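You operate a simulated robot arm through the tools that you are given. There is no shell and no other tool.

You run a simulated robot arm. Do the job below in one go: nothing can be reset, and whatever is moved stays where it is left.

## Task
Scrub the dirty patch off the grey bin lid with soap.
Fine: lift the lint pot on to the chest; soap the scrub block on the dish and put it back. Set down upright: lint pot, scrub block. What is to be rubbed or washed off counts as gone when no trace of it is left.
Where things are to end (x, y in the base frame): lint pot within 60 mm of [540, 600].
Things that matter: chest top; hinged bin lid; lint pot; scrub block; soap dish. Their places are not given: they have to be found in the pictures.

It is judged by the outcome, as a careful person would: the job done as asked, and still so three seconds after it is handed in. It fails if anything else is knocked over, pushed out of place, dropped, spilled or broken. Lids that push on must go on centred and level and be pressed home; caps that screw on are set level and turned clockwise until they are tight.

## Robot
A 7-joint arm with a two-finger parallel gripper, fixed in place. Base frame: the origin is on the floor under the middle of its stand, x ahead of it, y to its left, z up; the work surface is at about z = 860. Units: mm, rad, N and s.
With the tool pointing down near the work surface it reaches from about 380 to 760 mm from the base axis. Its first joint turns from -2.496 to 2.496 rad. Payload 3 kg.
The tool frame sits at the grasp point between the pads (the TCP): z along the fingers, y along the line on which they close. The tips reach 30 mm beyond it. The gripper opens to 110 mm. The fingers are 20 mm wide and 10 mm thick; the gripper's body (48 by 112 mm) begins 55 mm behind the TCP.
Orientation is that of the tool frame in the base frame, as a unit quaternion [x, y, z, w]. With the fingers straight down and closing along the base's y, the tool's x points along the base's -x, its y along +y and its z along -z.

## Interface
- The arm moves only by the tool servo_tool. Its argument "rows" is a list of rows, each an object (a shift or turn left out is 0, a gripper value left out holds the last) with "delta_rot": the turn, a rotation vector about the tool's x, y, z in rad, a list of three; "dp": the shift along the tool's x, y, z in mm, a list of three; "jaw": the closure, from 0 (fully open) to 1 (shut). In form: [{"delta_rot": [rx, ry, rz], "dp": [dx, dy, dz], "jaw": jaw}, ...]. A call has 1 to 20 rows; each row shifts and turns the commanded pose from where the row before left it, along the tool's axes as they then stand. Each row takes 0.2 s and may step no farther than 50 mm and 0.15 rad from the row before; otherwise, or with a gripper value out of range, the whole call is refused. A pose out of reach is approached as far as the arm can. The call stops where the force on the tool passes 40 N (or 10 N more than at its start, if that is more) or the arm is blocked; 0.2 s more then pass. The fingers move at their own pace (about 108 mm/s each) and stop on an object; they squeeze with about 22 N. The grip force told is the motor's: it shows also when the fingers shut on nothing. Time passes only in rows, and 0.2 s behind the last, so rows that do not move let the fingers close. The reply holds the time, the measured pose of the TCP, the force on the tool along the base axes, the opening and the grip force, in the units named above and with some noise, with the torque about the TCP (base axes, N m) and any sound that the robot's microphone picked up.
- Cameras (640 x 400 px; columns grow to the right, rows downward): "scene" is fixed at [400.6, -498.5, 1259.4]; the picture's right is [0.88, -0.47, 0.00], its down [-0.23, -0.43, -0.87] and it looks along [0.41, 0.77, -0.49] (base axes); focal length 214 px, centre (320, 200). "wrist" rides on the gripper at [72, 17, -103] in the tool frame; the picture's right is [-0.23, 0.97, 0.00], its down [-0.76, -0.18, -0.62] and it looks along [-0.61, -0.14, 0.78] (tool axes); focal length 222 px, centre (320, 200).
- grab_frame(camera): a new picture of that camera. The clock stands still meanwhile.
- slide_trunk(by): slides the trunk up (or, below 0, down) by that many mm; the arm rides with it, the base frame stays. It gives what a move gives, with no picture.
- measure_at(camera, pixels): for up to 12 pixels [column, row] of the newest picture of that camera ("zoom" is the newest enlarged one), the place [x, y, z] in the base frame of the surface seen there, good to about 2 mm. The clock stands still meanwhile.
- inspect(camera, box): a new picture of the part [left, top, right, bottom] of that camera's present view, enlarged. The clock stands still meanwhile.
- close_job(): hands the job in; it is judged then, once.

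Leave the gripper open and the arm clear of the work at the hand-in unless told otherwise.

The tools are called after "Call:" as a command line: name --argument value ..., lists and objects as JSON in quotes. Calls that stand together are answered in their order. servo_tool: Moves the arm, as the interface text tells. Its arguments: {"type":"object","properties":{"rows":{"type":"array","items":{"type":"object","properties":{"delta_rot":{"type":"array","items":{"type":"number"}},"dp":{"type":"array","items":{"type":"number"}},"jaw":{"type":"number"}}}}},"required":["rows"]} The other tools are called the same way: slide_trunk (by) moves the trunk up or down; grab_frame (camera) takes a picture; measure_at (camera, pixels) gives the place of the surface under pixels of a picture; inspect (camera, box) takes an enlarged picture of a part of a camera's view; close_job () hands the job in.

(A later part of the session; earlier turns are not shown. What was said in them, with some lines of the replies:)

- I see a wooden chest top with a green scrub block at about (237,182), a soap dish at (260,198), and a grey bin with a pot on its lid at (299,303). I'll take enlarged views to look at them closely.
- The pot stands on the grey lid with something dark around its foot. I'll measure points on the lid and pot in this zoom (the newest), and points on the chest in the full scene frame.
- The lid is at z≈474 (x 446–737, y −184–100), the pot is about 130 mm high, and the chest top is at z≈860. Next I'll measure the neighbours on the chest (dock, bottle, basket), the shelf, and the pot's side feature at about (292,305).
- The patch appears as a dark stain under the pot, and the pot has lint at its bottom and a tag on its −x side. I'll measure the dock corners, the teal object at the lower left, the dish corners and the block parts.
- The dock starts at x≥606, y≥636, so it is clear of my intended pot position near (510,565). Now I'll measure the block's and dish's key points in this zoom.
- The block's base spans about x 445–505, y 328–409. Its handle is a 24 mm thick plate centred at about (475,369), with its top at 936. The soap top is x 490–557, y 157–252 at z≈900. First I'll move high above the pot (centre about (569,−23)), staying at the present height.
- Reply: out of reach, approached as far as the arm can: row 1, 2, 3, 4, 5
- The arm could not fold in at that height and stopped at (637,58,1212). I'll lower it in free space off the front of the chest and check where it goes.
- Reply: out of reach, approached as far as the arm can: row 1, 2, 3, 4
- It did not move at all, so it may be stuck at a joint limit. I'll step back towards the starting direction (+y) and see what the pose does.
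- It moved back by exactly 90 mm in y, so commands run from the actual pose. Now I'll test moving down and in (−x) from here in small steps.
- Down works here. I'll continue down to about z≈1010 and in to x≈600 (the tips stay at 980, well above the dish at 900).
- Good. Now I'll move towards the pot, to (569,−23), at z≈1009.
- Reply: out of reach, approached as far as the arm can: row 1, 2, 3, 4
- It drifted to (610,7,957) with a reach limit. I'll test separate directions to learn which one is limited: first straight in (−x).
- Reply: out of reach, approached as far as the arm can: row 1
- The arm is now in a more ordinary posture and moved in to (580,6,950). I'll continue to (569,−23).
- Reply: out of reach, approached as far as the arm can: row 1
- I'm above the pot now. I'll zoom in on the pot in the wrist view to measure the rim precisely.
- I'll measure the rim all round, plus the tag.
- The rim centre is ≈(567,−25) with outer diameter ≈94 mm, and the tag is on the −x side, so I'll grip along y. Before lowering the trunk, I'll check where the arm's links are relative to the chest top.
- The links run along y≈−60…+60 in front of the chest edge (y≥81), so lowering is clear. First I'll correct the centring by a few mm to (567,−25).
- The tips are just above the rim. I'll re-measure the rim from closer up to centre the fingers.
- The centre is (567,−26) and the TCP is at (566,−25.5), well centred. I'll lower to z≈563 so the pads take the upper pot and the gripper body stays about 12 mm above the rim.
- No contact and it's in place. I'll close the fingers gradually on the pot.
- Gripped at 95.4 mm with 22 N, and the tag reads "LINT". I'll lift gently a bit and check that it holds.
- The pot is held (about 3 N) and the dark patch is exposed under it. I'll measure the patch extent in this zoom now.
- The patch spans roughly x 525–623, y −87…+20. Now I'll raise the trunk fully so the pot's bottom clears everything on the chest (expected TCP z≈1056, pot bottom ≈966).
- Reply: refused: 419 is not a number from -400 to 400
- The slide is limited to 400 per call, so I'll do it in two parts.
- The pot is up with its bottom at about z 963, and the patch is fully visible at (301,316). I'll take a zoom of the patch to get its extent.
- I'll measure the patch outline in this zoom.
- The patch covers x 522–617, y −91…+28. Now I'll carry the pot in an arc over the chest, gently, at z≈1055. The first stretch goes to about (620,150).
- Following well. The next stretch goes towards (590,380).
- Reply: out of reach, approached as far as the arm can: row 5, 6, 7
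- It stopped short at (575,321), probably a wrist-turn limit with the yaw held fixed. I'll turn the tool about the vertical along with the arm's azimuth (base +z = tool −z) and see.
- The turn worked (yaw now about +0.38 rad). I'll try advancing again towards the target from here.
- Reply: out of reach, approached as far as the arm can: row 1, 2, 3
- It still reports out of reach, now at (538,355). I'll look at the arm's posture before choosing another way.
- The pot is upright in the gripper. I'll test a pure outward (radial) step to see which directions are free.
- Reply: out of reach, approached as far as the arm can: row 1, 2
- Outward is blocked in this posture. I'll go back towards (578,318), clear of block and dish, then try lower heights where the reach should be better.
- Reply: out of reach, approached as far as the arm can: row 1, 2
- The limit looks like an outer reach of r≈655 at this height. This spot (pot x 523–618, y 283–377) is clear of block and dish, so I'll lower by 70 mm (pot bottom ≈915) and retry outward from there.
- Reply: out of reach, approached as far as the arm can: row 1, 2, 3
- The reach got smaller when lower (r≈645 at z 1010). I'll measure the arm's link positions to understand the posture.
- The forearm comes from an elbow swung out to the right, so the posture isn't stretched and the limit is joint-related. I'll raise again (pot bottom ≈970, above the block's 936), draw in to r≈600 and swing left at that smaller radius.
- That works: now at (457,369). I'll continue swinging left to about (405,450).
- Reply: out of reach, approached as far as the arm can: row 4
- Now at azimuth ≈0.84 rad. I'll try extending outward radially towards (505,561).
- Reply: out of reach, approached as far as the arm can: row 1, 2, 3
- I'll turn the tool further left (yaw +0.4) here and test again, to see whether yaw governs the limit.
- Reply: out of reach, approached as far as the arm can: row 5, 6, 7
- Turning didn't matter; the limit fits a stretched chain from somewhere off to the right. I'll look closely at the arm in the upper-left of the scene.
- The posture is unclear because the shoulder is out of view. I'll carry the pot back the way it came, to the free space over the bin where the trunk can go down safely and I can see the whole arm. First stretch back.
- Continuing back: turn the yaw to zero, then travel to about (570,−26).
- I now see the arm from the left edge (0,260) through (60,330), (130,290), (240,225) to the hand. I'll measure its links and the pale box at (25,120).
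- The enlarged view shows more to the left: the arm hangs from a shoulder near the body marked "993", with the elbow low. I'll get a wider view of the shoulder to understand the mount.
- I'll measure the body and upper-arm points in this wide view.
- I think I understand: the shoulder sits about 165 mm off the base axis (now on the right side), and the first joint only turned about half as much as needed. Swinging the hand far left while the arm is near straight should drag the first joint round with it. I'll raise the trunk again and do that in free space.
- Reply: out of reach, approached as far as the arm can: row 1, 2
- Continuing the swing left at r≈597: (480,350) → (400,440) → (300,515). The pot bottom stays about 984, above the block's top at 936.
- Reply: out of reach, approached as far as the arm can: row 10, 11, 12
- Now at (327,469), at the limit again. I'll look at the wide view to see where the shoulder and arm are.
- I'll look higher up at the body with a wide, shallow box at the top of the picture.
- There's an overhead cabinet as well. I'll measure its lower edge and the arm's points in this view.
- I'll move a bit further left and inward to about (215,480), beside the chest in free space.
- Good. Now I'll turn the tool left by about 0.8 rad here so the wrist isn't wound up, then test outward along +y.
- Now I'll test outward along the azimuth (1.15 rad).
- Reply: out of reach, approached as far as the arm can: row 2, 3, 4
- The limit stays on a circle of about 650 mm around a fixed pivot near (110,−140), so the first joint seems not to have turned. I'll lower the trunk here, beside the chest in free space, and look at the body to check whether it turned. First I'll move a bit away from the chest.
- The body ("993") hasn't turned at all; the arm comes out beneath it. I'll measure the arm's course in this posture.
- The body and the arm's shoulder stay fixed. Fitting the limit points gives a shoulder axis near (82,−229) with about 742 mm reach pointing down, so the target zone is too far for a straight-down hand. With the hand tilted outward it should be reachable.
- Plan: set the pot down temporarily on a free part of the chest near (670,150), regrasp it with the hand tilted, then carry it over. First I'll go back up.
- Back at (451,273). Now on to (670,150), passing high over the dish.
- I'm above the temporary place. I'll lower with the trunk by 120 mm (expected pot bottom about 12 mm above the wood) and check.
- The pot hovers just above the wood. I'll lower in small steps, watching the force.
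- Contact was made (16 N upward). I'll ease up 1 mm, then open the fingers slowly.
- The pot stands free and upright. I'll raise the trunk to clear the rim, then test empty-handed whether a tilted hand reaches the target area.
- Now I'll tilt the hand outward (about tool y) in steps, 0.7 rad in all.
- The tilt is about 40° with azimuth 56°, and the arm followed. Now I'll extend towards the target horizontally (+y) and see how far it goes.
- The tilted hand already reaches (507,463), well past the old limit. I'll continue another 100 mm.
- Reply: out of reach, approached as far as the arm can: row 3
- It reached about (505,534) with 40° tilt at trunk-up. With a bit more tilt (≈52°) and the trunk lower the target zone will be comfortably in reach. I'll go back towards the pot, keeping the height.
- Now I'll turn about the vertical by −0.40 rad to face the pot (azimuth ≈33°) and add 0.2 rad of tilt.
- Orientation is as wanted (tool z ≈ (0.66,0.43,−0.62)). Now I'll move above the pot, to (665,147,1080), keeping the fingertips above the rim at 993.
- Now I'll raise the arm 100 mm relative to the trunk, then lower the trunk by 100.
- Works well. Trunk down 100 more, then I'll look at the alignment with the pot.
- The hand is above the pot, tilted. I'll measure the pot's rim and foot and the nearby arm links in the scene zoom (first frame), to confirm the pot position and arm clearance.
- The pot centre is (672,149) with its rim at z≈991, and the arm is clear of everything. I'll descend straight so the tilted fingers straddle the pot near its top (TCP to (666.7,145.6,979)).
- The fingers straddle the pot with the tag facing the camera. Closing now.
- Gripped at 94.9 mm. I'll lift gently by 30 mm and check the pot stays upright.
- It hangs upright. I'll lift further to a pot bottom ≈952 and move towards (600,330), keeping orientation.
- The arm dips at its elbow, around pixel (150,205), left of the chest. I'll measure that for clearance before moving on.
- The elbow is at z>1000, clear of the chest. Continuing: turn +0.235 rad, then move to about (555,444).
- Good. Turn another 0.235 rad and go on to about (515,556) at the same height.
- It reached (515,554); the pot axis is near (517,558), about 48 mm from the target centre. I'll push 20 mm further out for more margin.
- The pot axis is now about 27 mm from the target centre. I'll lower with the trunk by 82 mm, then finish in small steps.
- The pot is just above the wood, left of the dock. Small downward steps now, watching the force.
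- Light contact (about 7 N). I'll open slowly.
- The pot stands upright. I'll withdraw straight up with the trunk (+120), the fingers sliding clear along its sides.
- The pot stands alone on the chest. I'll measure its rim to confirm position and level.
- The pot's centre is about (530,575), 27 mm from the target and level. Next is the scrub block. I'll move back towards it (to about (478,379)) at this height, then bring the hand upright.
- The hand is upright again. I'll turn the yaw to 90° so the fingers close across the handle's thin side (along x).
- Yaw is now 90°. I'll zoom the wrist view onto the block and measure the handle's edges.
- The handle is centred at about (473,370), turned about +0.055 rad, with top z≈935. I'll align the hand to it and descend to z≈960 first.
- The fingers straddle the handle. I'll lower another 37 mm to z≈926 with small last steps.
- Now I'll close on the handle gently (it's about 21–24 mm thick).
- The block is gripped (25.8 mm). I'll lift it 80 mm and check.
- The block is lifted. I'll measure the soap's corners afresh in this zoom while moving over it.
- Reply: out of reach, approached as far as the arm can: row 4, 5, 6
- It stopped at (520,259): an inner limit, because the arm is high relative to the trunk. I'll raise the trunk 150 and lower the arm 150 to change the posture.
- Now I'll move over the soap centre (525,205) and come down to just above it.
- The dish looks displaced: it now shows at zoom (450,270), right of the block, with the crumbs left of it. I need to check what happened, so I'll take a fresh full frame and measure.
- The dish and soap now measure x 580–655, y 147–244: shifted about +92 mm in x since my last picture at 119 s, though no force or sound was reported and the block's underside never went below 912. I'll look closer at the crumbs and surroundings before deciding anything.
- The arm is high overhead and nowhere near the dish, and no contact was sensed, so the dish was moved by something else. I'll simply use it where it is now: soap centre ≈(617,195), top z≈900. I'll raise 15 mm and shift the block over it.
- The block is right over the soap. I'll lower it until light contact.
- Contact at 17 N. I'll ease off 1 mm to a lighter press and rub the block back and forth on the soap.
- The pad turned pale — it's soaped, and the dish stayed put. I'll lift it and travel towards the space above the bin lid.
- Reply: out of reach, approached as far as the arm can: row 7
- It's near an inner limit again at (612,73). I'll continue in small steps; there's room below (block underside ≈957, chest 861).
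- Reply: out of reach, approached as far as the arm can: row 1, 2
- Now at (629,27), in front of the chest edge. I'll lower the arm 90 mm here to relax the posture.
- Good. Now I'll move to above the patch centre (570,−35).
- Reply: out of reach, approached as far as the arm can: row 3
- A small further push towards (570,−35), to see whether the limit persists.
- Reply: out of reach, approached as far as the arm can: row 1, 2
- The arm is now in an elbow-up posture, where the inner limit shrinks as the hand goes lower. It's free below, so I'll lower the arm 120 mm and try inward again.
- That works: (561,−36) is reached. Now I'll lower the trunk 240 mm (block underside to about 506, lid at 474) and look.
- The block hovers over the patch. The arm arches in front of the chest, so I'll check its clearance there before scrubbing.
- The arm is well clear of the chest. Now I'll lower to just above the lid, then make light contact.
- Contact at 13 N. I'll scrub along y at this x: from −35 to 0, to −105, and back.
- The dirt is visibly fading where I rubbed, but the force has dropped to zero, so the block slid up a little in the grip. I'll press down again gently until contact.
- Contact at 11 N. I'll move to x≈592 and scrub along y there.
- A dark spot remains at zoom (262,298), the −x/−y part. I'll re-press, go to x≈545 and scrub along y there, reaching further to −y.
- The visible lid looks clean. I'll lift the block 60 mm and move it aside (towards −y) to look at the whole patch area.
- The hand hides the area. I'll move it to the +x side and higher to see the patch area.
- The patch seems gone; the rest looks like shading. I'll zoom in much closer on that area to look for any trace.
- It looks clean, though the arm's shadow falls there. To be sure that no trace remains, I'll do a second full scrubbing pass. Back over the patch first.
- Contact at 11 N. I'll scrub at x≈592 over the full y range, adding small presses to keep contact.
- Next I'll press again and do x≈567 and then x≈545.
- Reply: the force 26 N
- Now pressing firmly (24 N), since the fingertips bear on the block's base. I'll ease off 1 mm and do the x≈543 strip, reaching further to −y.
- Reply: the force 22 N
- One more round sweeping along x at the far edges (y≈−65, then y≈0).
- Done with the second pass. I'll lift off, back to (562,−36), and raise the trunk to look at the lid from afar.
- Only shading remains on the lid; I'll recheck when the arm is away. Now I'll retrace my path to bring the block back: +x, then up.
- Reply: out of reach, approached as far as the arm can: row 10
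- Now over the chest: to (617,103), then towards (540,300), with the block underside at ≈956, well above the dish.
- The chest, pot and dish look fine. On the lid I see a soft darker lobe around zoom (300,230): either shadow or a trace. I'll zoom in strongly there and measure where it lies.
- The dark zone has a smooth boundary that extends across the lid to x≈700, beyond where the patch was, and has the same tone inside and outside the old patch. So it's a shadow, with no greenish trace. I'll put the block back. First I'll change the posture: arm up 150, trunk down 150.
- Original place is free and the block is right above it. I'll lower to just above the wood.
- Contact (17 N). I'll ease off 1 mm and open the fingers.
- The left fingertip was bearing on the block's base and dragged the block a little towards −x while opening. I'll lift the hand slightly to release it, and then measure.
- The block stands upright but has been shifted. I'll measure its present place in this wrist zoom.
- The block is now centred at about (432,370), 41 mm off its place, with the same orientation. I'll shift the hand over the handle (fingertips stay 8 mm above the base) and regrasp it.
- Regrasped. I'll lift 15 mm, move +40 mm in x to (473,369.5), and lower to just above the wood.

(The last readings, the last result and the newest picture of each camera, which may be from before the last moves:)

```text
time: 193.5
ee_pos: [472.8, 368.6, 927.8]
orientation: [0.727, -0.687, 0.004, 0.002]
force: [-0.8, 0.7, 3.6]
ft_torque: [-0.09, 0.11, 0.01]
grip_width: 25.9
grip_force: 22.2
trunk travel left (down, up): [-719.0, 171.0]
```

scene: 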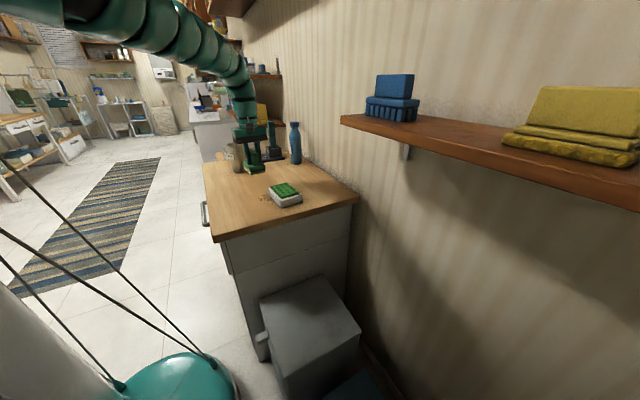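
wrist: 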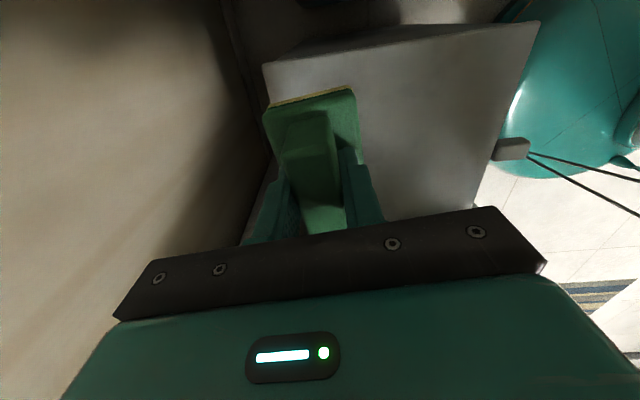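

Light contact (about 5 N), fingertips clear of the base this time. I'll open slowly.

Call:
servo_tool --rows '[{"jaw": 0.75}, {"jaw": 0.7}, {"jaw": 0.5}, {"jaw": 0.3}, {"jaw": 0.1}, {"jaw": 0.0}, {"jaw": 0.0}]'

Call:
inspect --camera "wrist" --box '[240, 30, 460, 200]'

```text
time: 195.1
ee_pos: [472.1, 368.7, 927.4]
orientation: [0.726, -0.688, 0.004, 0.002]
force: [0.4, -0.5, 0.3]
ft_torque: [-0.03, -0.03, 0.03]
grip_width: 110.0
grip_force: 0.1
trunk travel left (down, up): [-719.0, 171.0]
```

```text
2.35 times, centred on (350, 115) of wrist
```

zoom: 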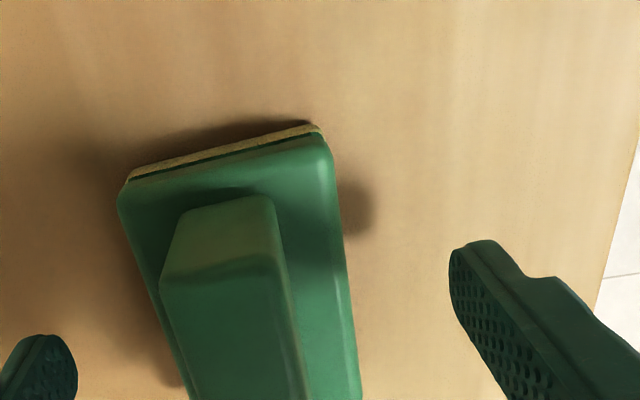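

The block is released, centred between the open fingers. I'll rise 120 mm and measure it.

Call:
servo_tool --rows '[{"dp": [0, 0, -20]}, {"dp": [0, 0, -30]}, {"dp": [0, 0, -35]}, {"dp": [0, 0, -35]}, {"dp": [0, 0, 0]}]'

Call:
inspect --camera "wrist" --box '[270, 30, 380, 140]'

Call:
inspect --camera "scene" --box '[200, 130, 320, 220]'

```text
time: 196.3
ee_pos: [471.9, 369.2, 1045.5]
orientation: [0.727, -0.687, 0.004, 0.002]
force: [0.0, -0.3, -0.1]
ft_torque: [0.03, 0.0, 0.02]
grip_width: 110.0
grip_force: 0.0
trunk travel left (down, up): [-719.0, 171.0]
```

```text
3.64 times, centred on (325, 85) of wrist
```

zoom: 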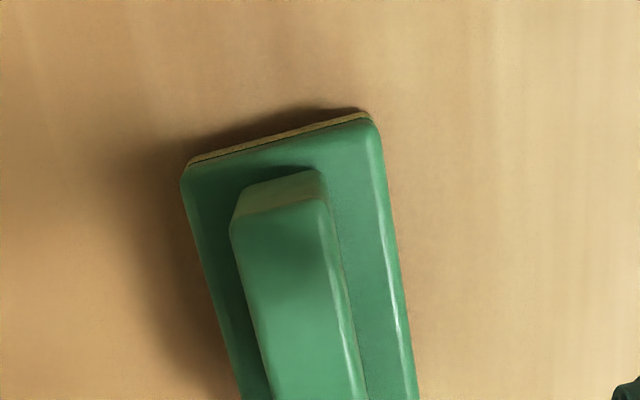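

```text
4.44 times, centred on (260, 175) of scene
```

zoom: 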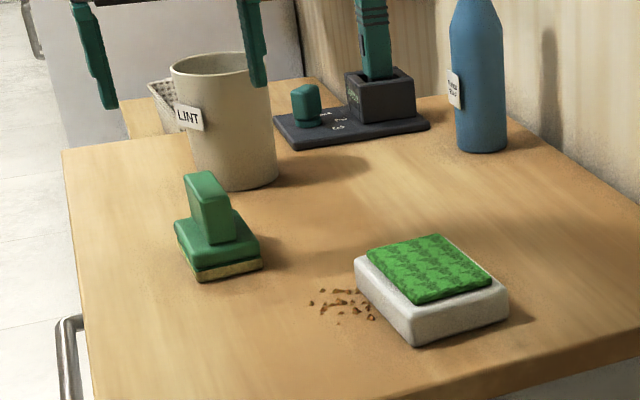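

Call:
measure_at --camera "zoom" --pixels '[[197, 270], [262, 258], [176, 225], [190, 177], [212, 175], [233, 205], [210, 240], [383, 245], [440, 236], [490, 285], [415, 300]]'

Call:
measure_at --camera "wrist" --pixels '[[290, 78], [337, 64], [350, 140], [345, 110], [303, 97], [323, 92]]'

```text
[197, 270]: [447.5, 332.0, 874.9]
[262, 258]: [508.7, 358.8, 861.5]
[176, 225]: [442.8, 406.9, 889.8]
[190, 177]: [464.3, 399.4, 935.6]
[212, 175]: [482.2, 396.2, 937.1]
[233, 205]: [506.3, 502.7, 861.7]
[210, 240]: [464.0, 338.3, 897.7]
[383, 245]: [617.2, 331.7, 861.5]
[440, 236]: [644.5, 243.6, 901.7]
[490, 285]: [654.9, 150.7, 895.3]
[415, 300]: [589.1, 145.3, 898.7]
```

```text
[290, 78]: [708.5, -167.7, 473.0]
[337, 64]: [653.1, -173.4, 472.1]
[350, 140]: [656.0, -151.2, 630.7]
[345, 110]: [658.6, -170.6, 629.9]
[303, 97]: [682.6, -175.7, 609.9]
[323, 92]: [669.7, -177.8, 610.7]
```

The block is back at its original place (within 2 mm) and upright, and the pot and dish are unchanged. Now I want to verify the lid up close with the wrist camera. First I'll raise the trunk and move over, as on the earlier path.

Call:
slide_trunk --by 150

Call:
servo_tool --rows '[{"dp": [35, -35, 0], "jaw": 0}, {"dp": [35, -35, 0]}, {"dp": [0, 0, 40]}, {"dp": [0, 0, 40]}, {"dp": [0, 0, 40]}, {"dp": [0, 0, 40]}, {"dp": [0, 0, 0]}]'

```text
time: 198.0
ee_pos: [472.2, 368.6, 1196.8]
orientation: [0.726, -0.687, 0.003, 0.001]
force: [0.0, 0.3, 0.1]
ft_torque: [-0.02, -0.04, 0.01]
grip_width: 110.0
grip_force: 0.0
trunk travel left (down, up): [-869.0, 21.0]
```

```text
time: 199.6
ee_pos: [543.8, 299.7, 1037.0]
orientation: [0.727, -0.687, 0.004, 0.001]
force: [0.3, 0.1, -0.8]
ft_torque: [-0.01, 0.03, -0.01]
grip_width: 110.1
grip_force: 0.0
trunk travel left (down, up): [-869.0, 21.0]
```

Call:
servo_tool --rows '[{"dp": [40, -12.4, 0]}, {"dp": [40, -12.4, 0]}, {"dp": [40, -12.4, 0]}, {"dp": [40, -12.4, 0]}, {"dp": [40, -12.4, 0]}, {"dp": [43, -6, 5]}, {"dp": [43, -6, 10]}, {"dp": [0, 0, 30]}, {"dp": [0, 0, 30]}, {"dp": [0, 0, 30]}, {"dp": [0, 0, 0]}]'

```text
time: 202.0
ee_pos: [636.3, 20.6, 934.1]
orientation: [0.727, -0.687, 0.004, 0.001]
force: [-0.5, 0.1, -0.2]
ft_torque: [-0.02, -0.04, -0.03]
grip_width: 110.1
grip_force: 0.1
trunk travel left (down, up): [-869.0, 21.0]
```

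Call:
servo_tool --rows '[{"dp": [14, 17, 0]}, {"dp": [14, 17, 0]}, {"dp": [14, 14, 0]}, {"dp": [0, 0, 30]}, {"dp": [0, 0, 40]}, {"dp": [0, 0, 40]}, {"dp": [0, 0, 0]}]'

Call:
grab_frame --camera "wrist"

```text
time: 203.6
ee_pos: [593.3, -25.7, 824.7]
orientation: [0.727, -0.686, 0.005, 0.001]
force: [-0.2, 0.2, 0.3]
ft_torque: [0.0, 0.01, 0.02]
grip_width: 110.1
grip_force: 0.1
trunk travel left (down, up): [-869.0, 21.0]
```

```text
taken
```

wrist: 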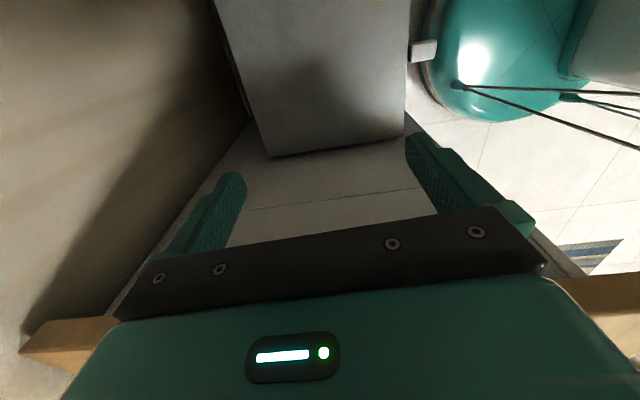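

The lid shows at (320,70), with a darker zone near (315,85). I'll enlarge that and locate it.

Call:
inspect --camera "wrist" --box '[215, 0, 415, 160]'

```text
2.50 times, centred on (315, 80) of wrist
```

zoom: 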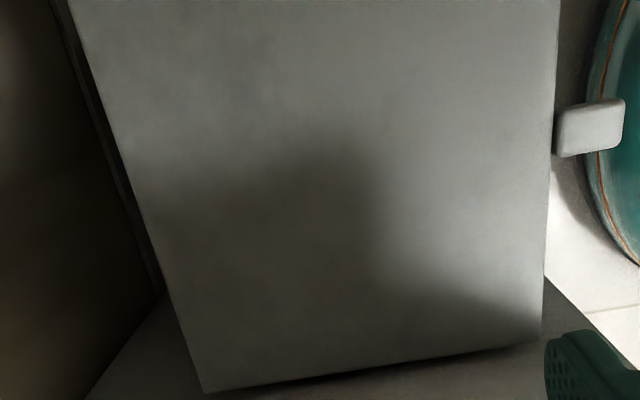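

Call:
measure_at --camera "zoom" --pixels '[[320, 140], [385, 200], [200, 180], [330, 220], [250, 260], [450, 300], [300, 300], [400, 250]]'

Call:
inspect --camera "wrist" --box '[280, 45, 360, 110]'

```text
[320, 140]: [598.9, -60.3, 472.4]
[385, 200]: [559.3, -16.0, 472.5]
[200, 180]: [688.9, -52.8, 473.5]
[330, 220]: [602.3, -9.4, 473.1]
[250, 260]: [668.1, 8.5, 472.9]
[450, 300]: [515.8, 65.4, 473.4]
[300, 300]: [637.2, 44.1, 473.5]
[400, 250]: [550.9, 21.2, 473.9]
```

```text
6.15 times, centred on (320, 78) of wrist
```

zoom: 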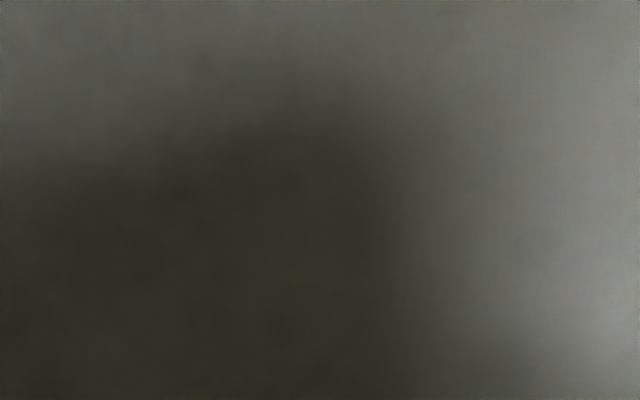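

Both cameras show the same fixed shadow edge, which reaches x≈690 well outside the old patch. Inside it the tone is even, with no greenish stain left, so the lid is clean. I'll raise the arm to a clear spot in front of the chest with the gripper open.

Call:
servo_tool --rows '[{"dp": [0, 0, -35], "jaw": 0}, {"dp": [0, 0, -35]}, {"dp": [0, 0, -35]}, {"dp": [-14, -15, 0]}, {"dp": [-14, -15, 0]}, {"dp": [-10, -12, 0]}, {"dp": [0, 0, -28]}, {"dp": [0, 0, -28]}, {"dp": [0, 0, 0]}]'

Call:
grab_frame --camera "scene"

Call:
inspect --camera "scene" --box '[195, 110, 375, 225]'

```text
time: 205.6
ee_pos: [630.6, 15.9, 985.1]
orientation: [0.726, -0.688, 0.004, 0.002]
force: [0.6, -0.2, 0.2]
ft_torque: [-0.03, 0.0, -0.02]
grip_width: 109.9
grip_force: 0.1
trunk travel left (down, up): [-869.0, 21.0]
```

```text
taken
```

scene: 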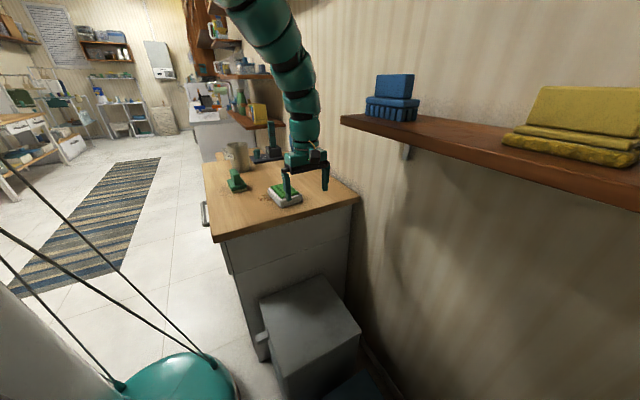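

```text
3.48 times, centred on (285, 168) of scene
```

zoom: 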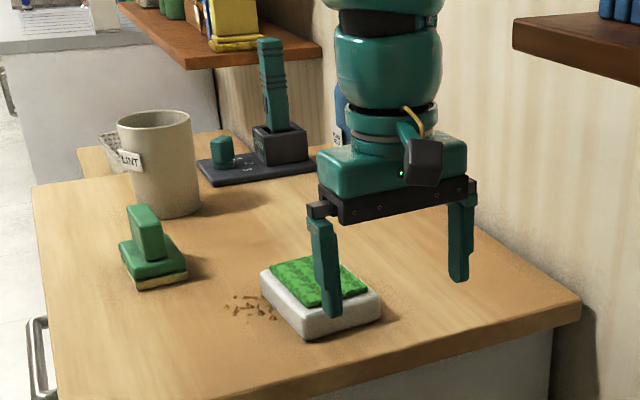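

Final state:
- The lint pot is upright on the chest at about (530,575), 27 mm from its target.
- The scrub block is upright at its original place.
- The lid shows no stain.
- The dish, dock and bottle are standing.
- The gripper is open and clear.

I'm handing in now.

Call:
close_job

```text
The job is handed in.
```

I handed the job in with the patch scrubbed off the bin lid. The lint pot is on the chest, and the scrub block is soaped and back in its place.

- **Lid:** I scrubbed the whole patch area twice with the soaped block. Neither camera shows any stain now. What still looks dark there is a shadow that extends well past where the patch was, with an even tone inside it.
- **Lint pot:** It stands upright at about (530, 575), roughly 27 mm from the target. That spot was out of reach with the hand pointing straight down. I set the pot down once on a free part of the chest and picked it up again with the hand tilted.
- **Scrub block:** It is upright and within about 2 mm of where it started. The first time I released it, a fingertip dragged it 41 mm, so I picked it up again and put it right.
- **Soap dish:** Between two of my pictures the dish moved about 92 mm to the right (+x), and the crumbs beside it ended up in a different place too. I sensed no force or sound, and my arm and the block were above it, so I don't think I did it. I soaped the block on the dish where it then was and did not move it back.

The gripper is open and the arm is clear, in front of the chest.
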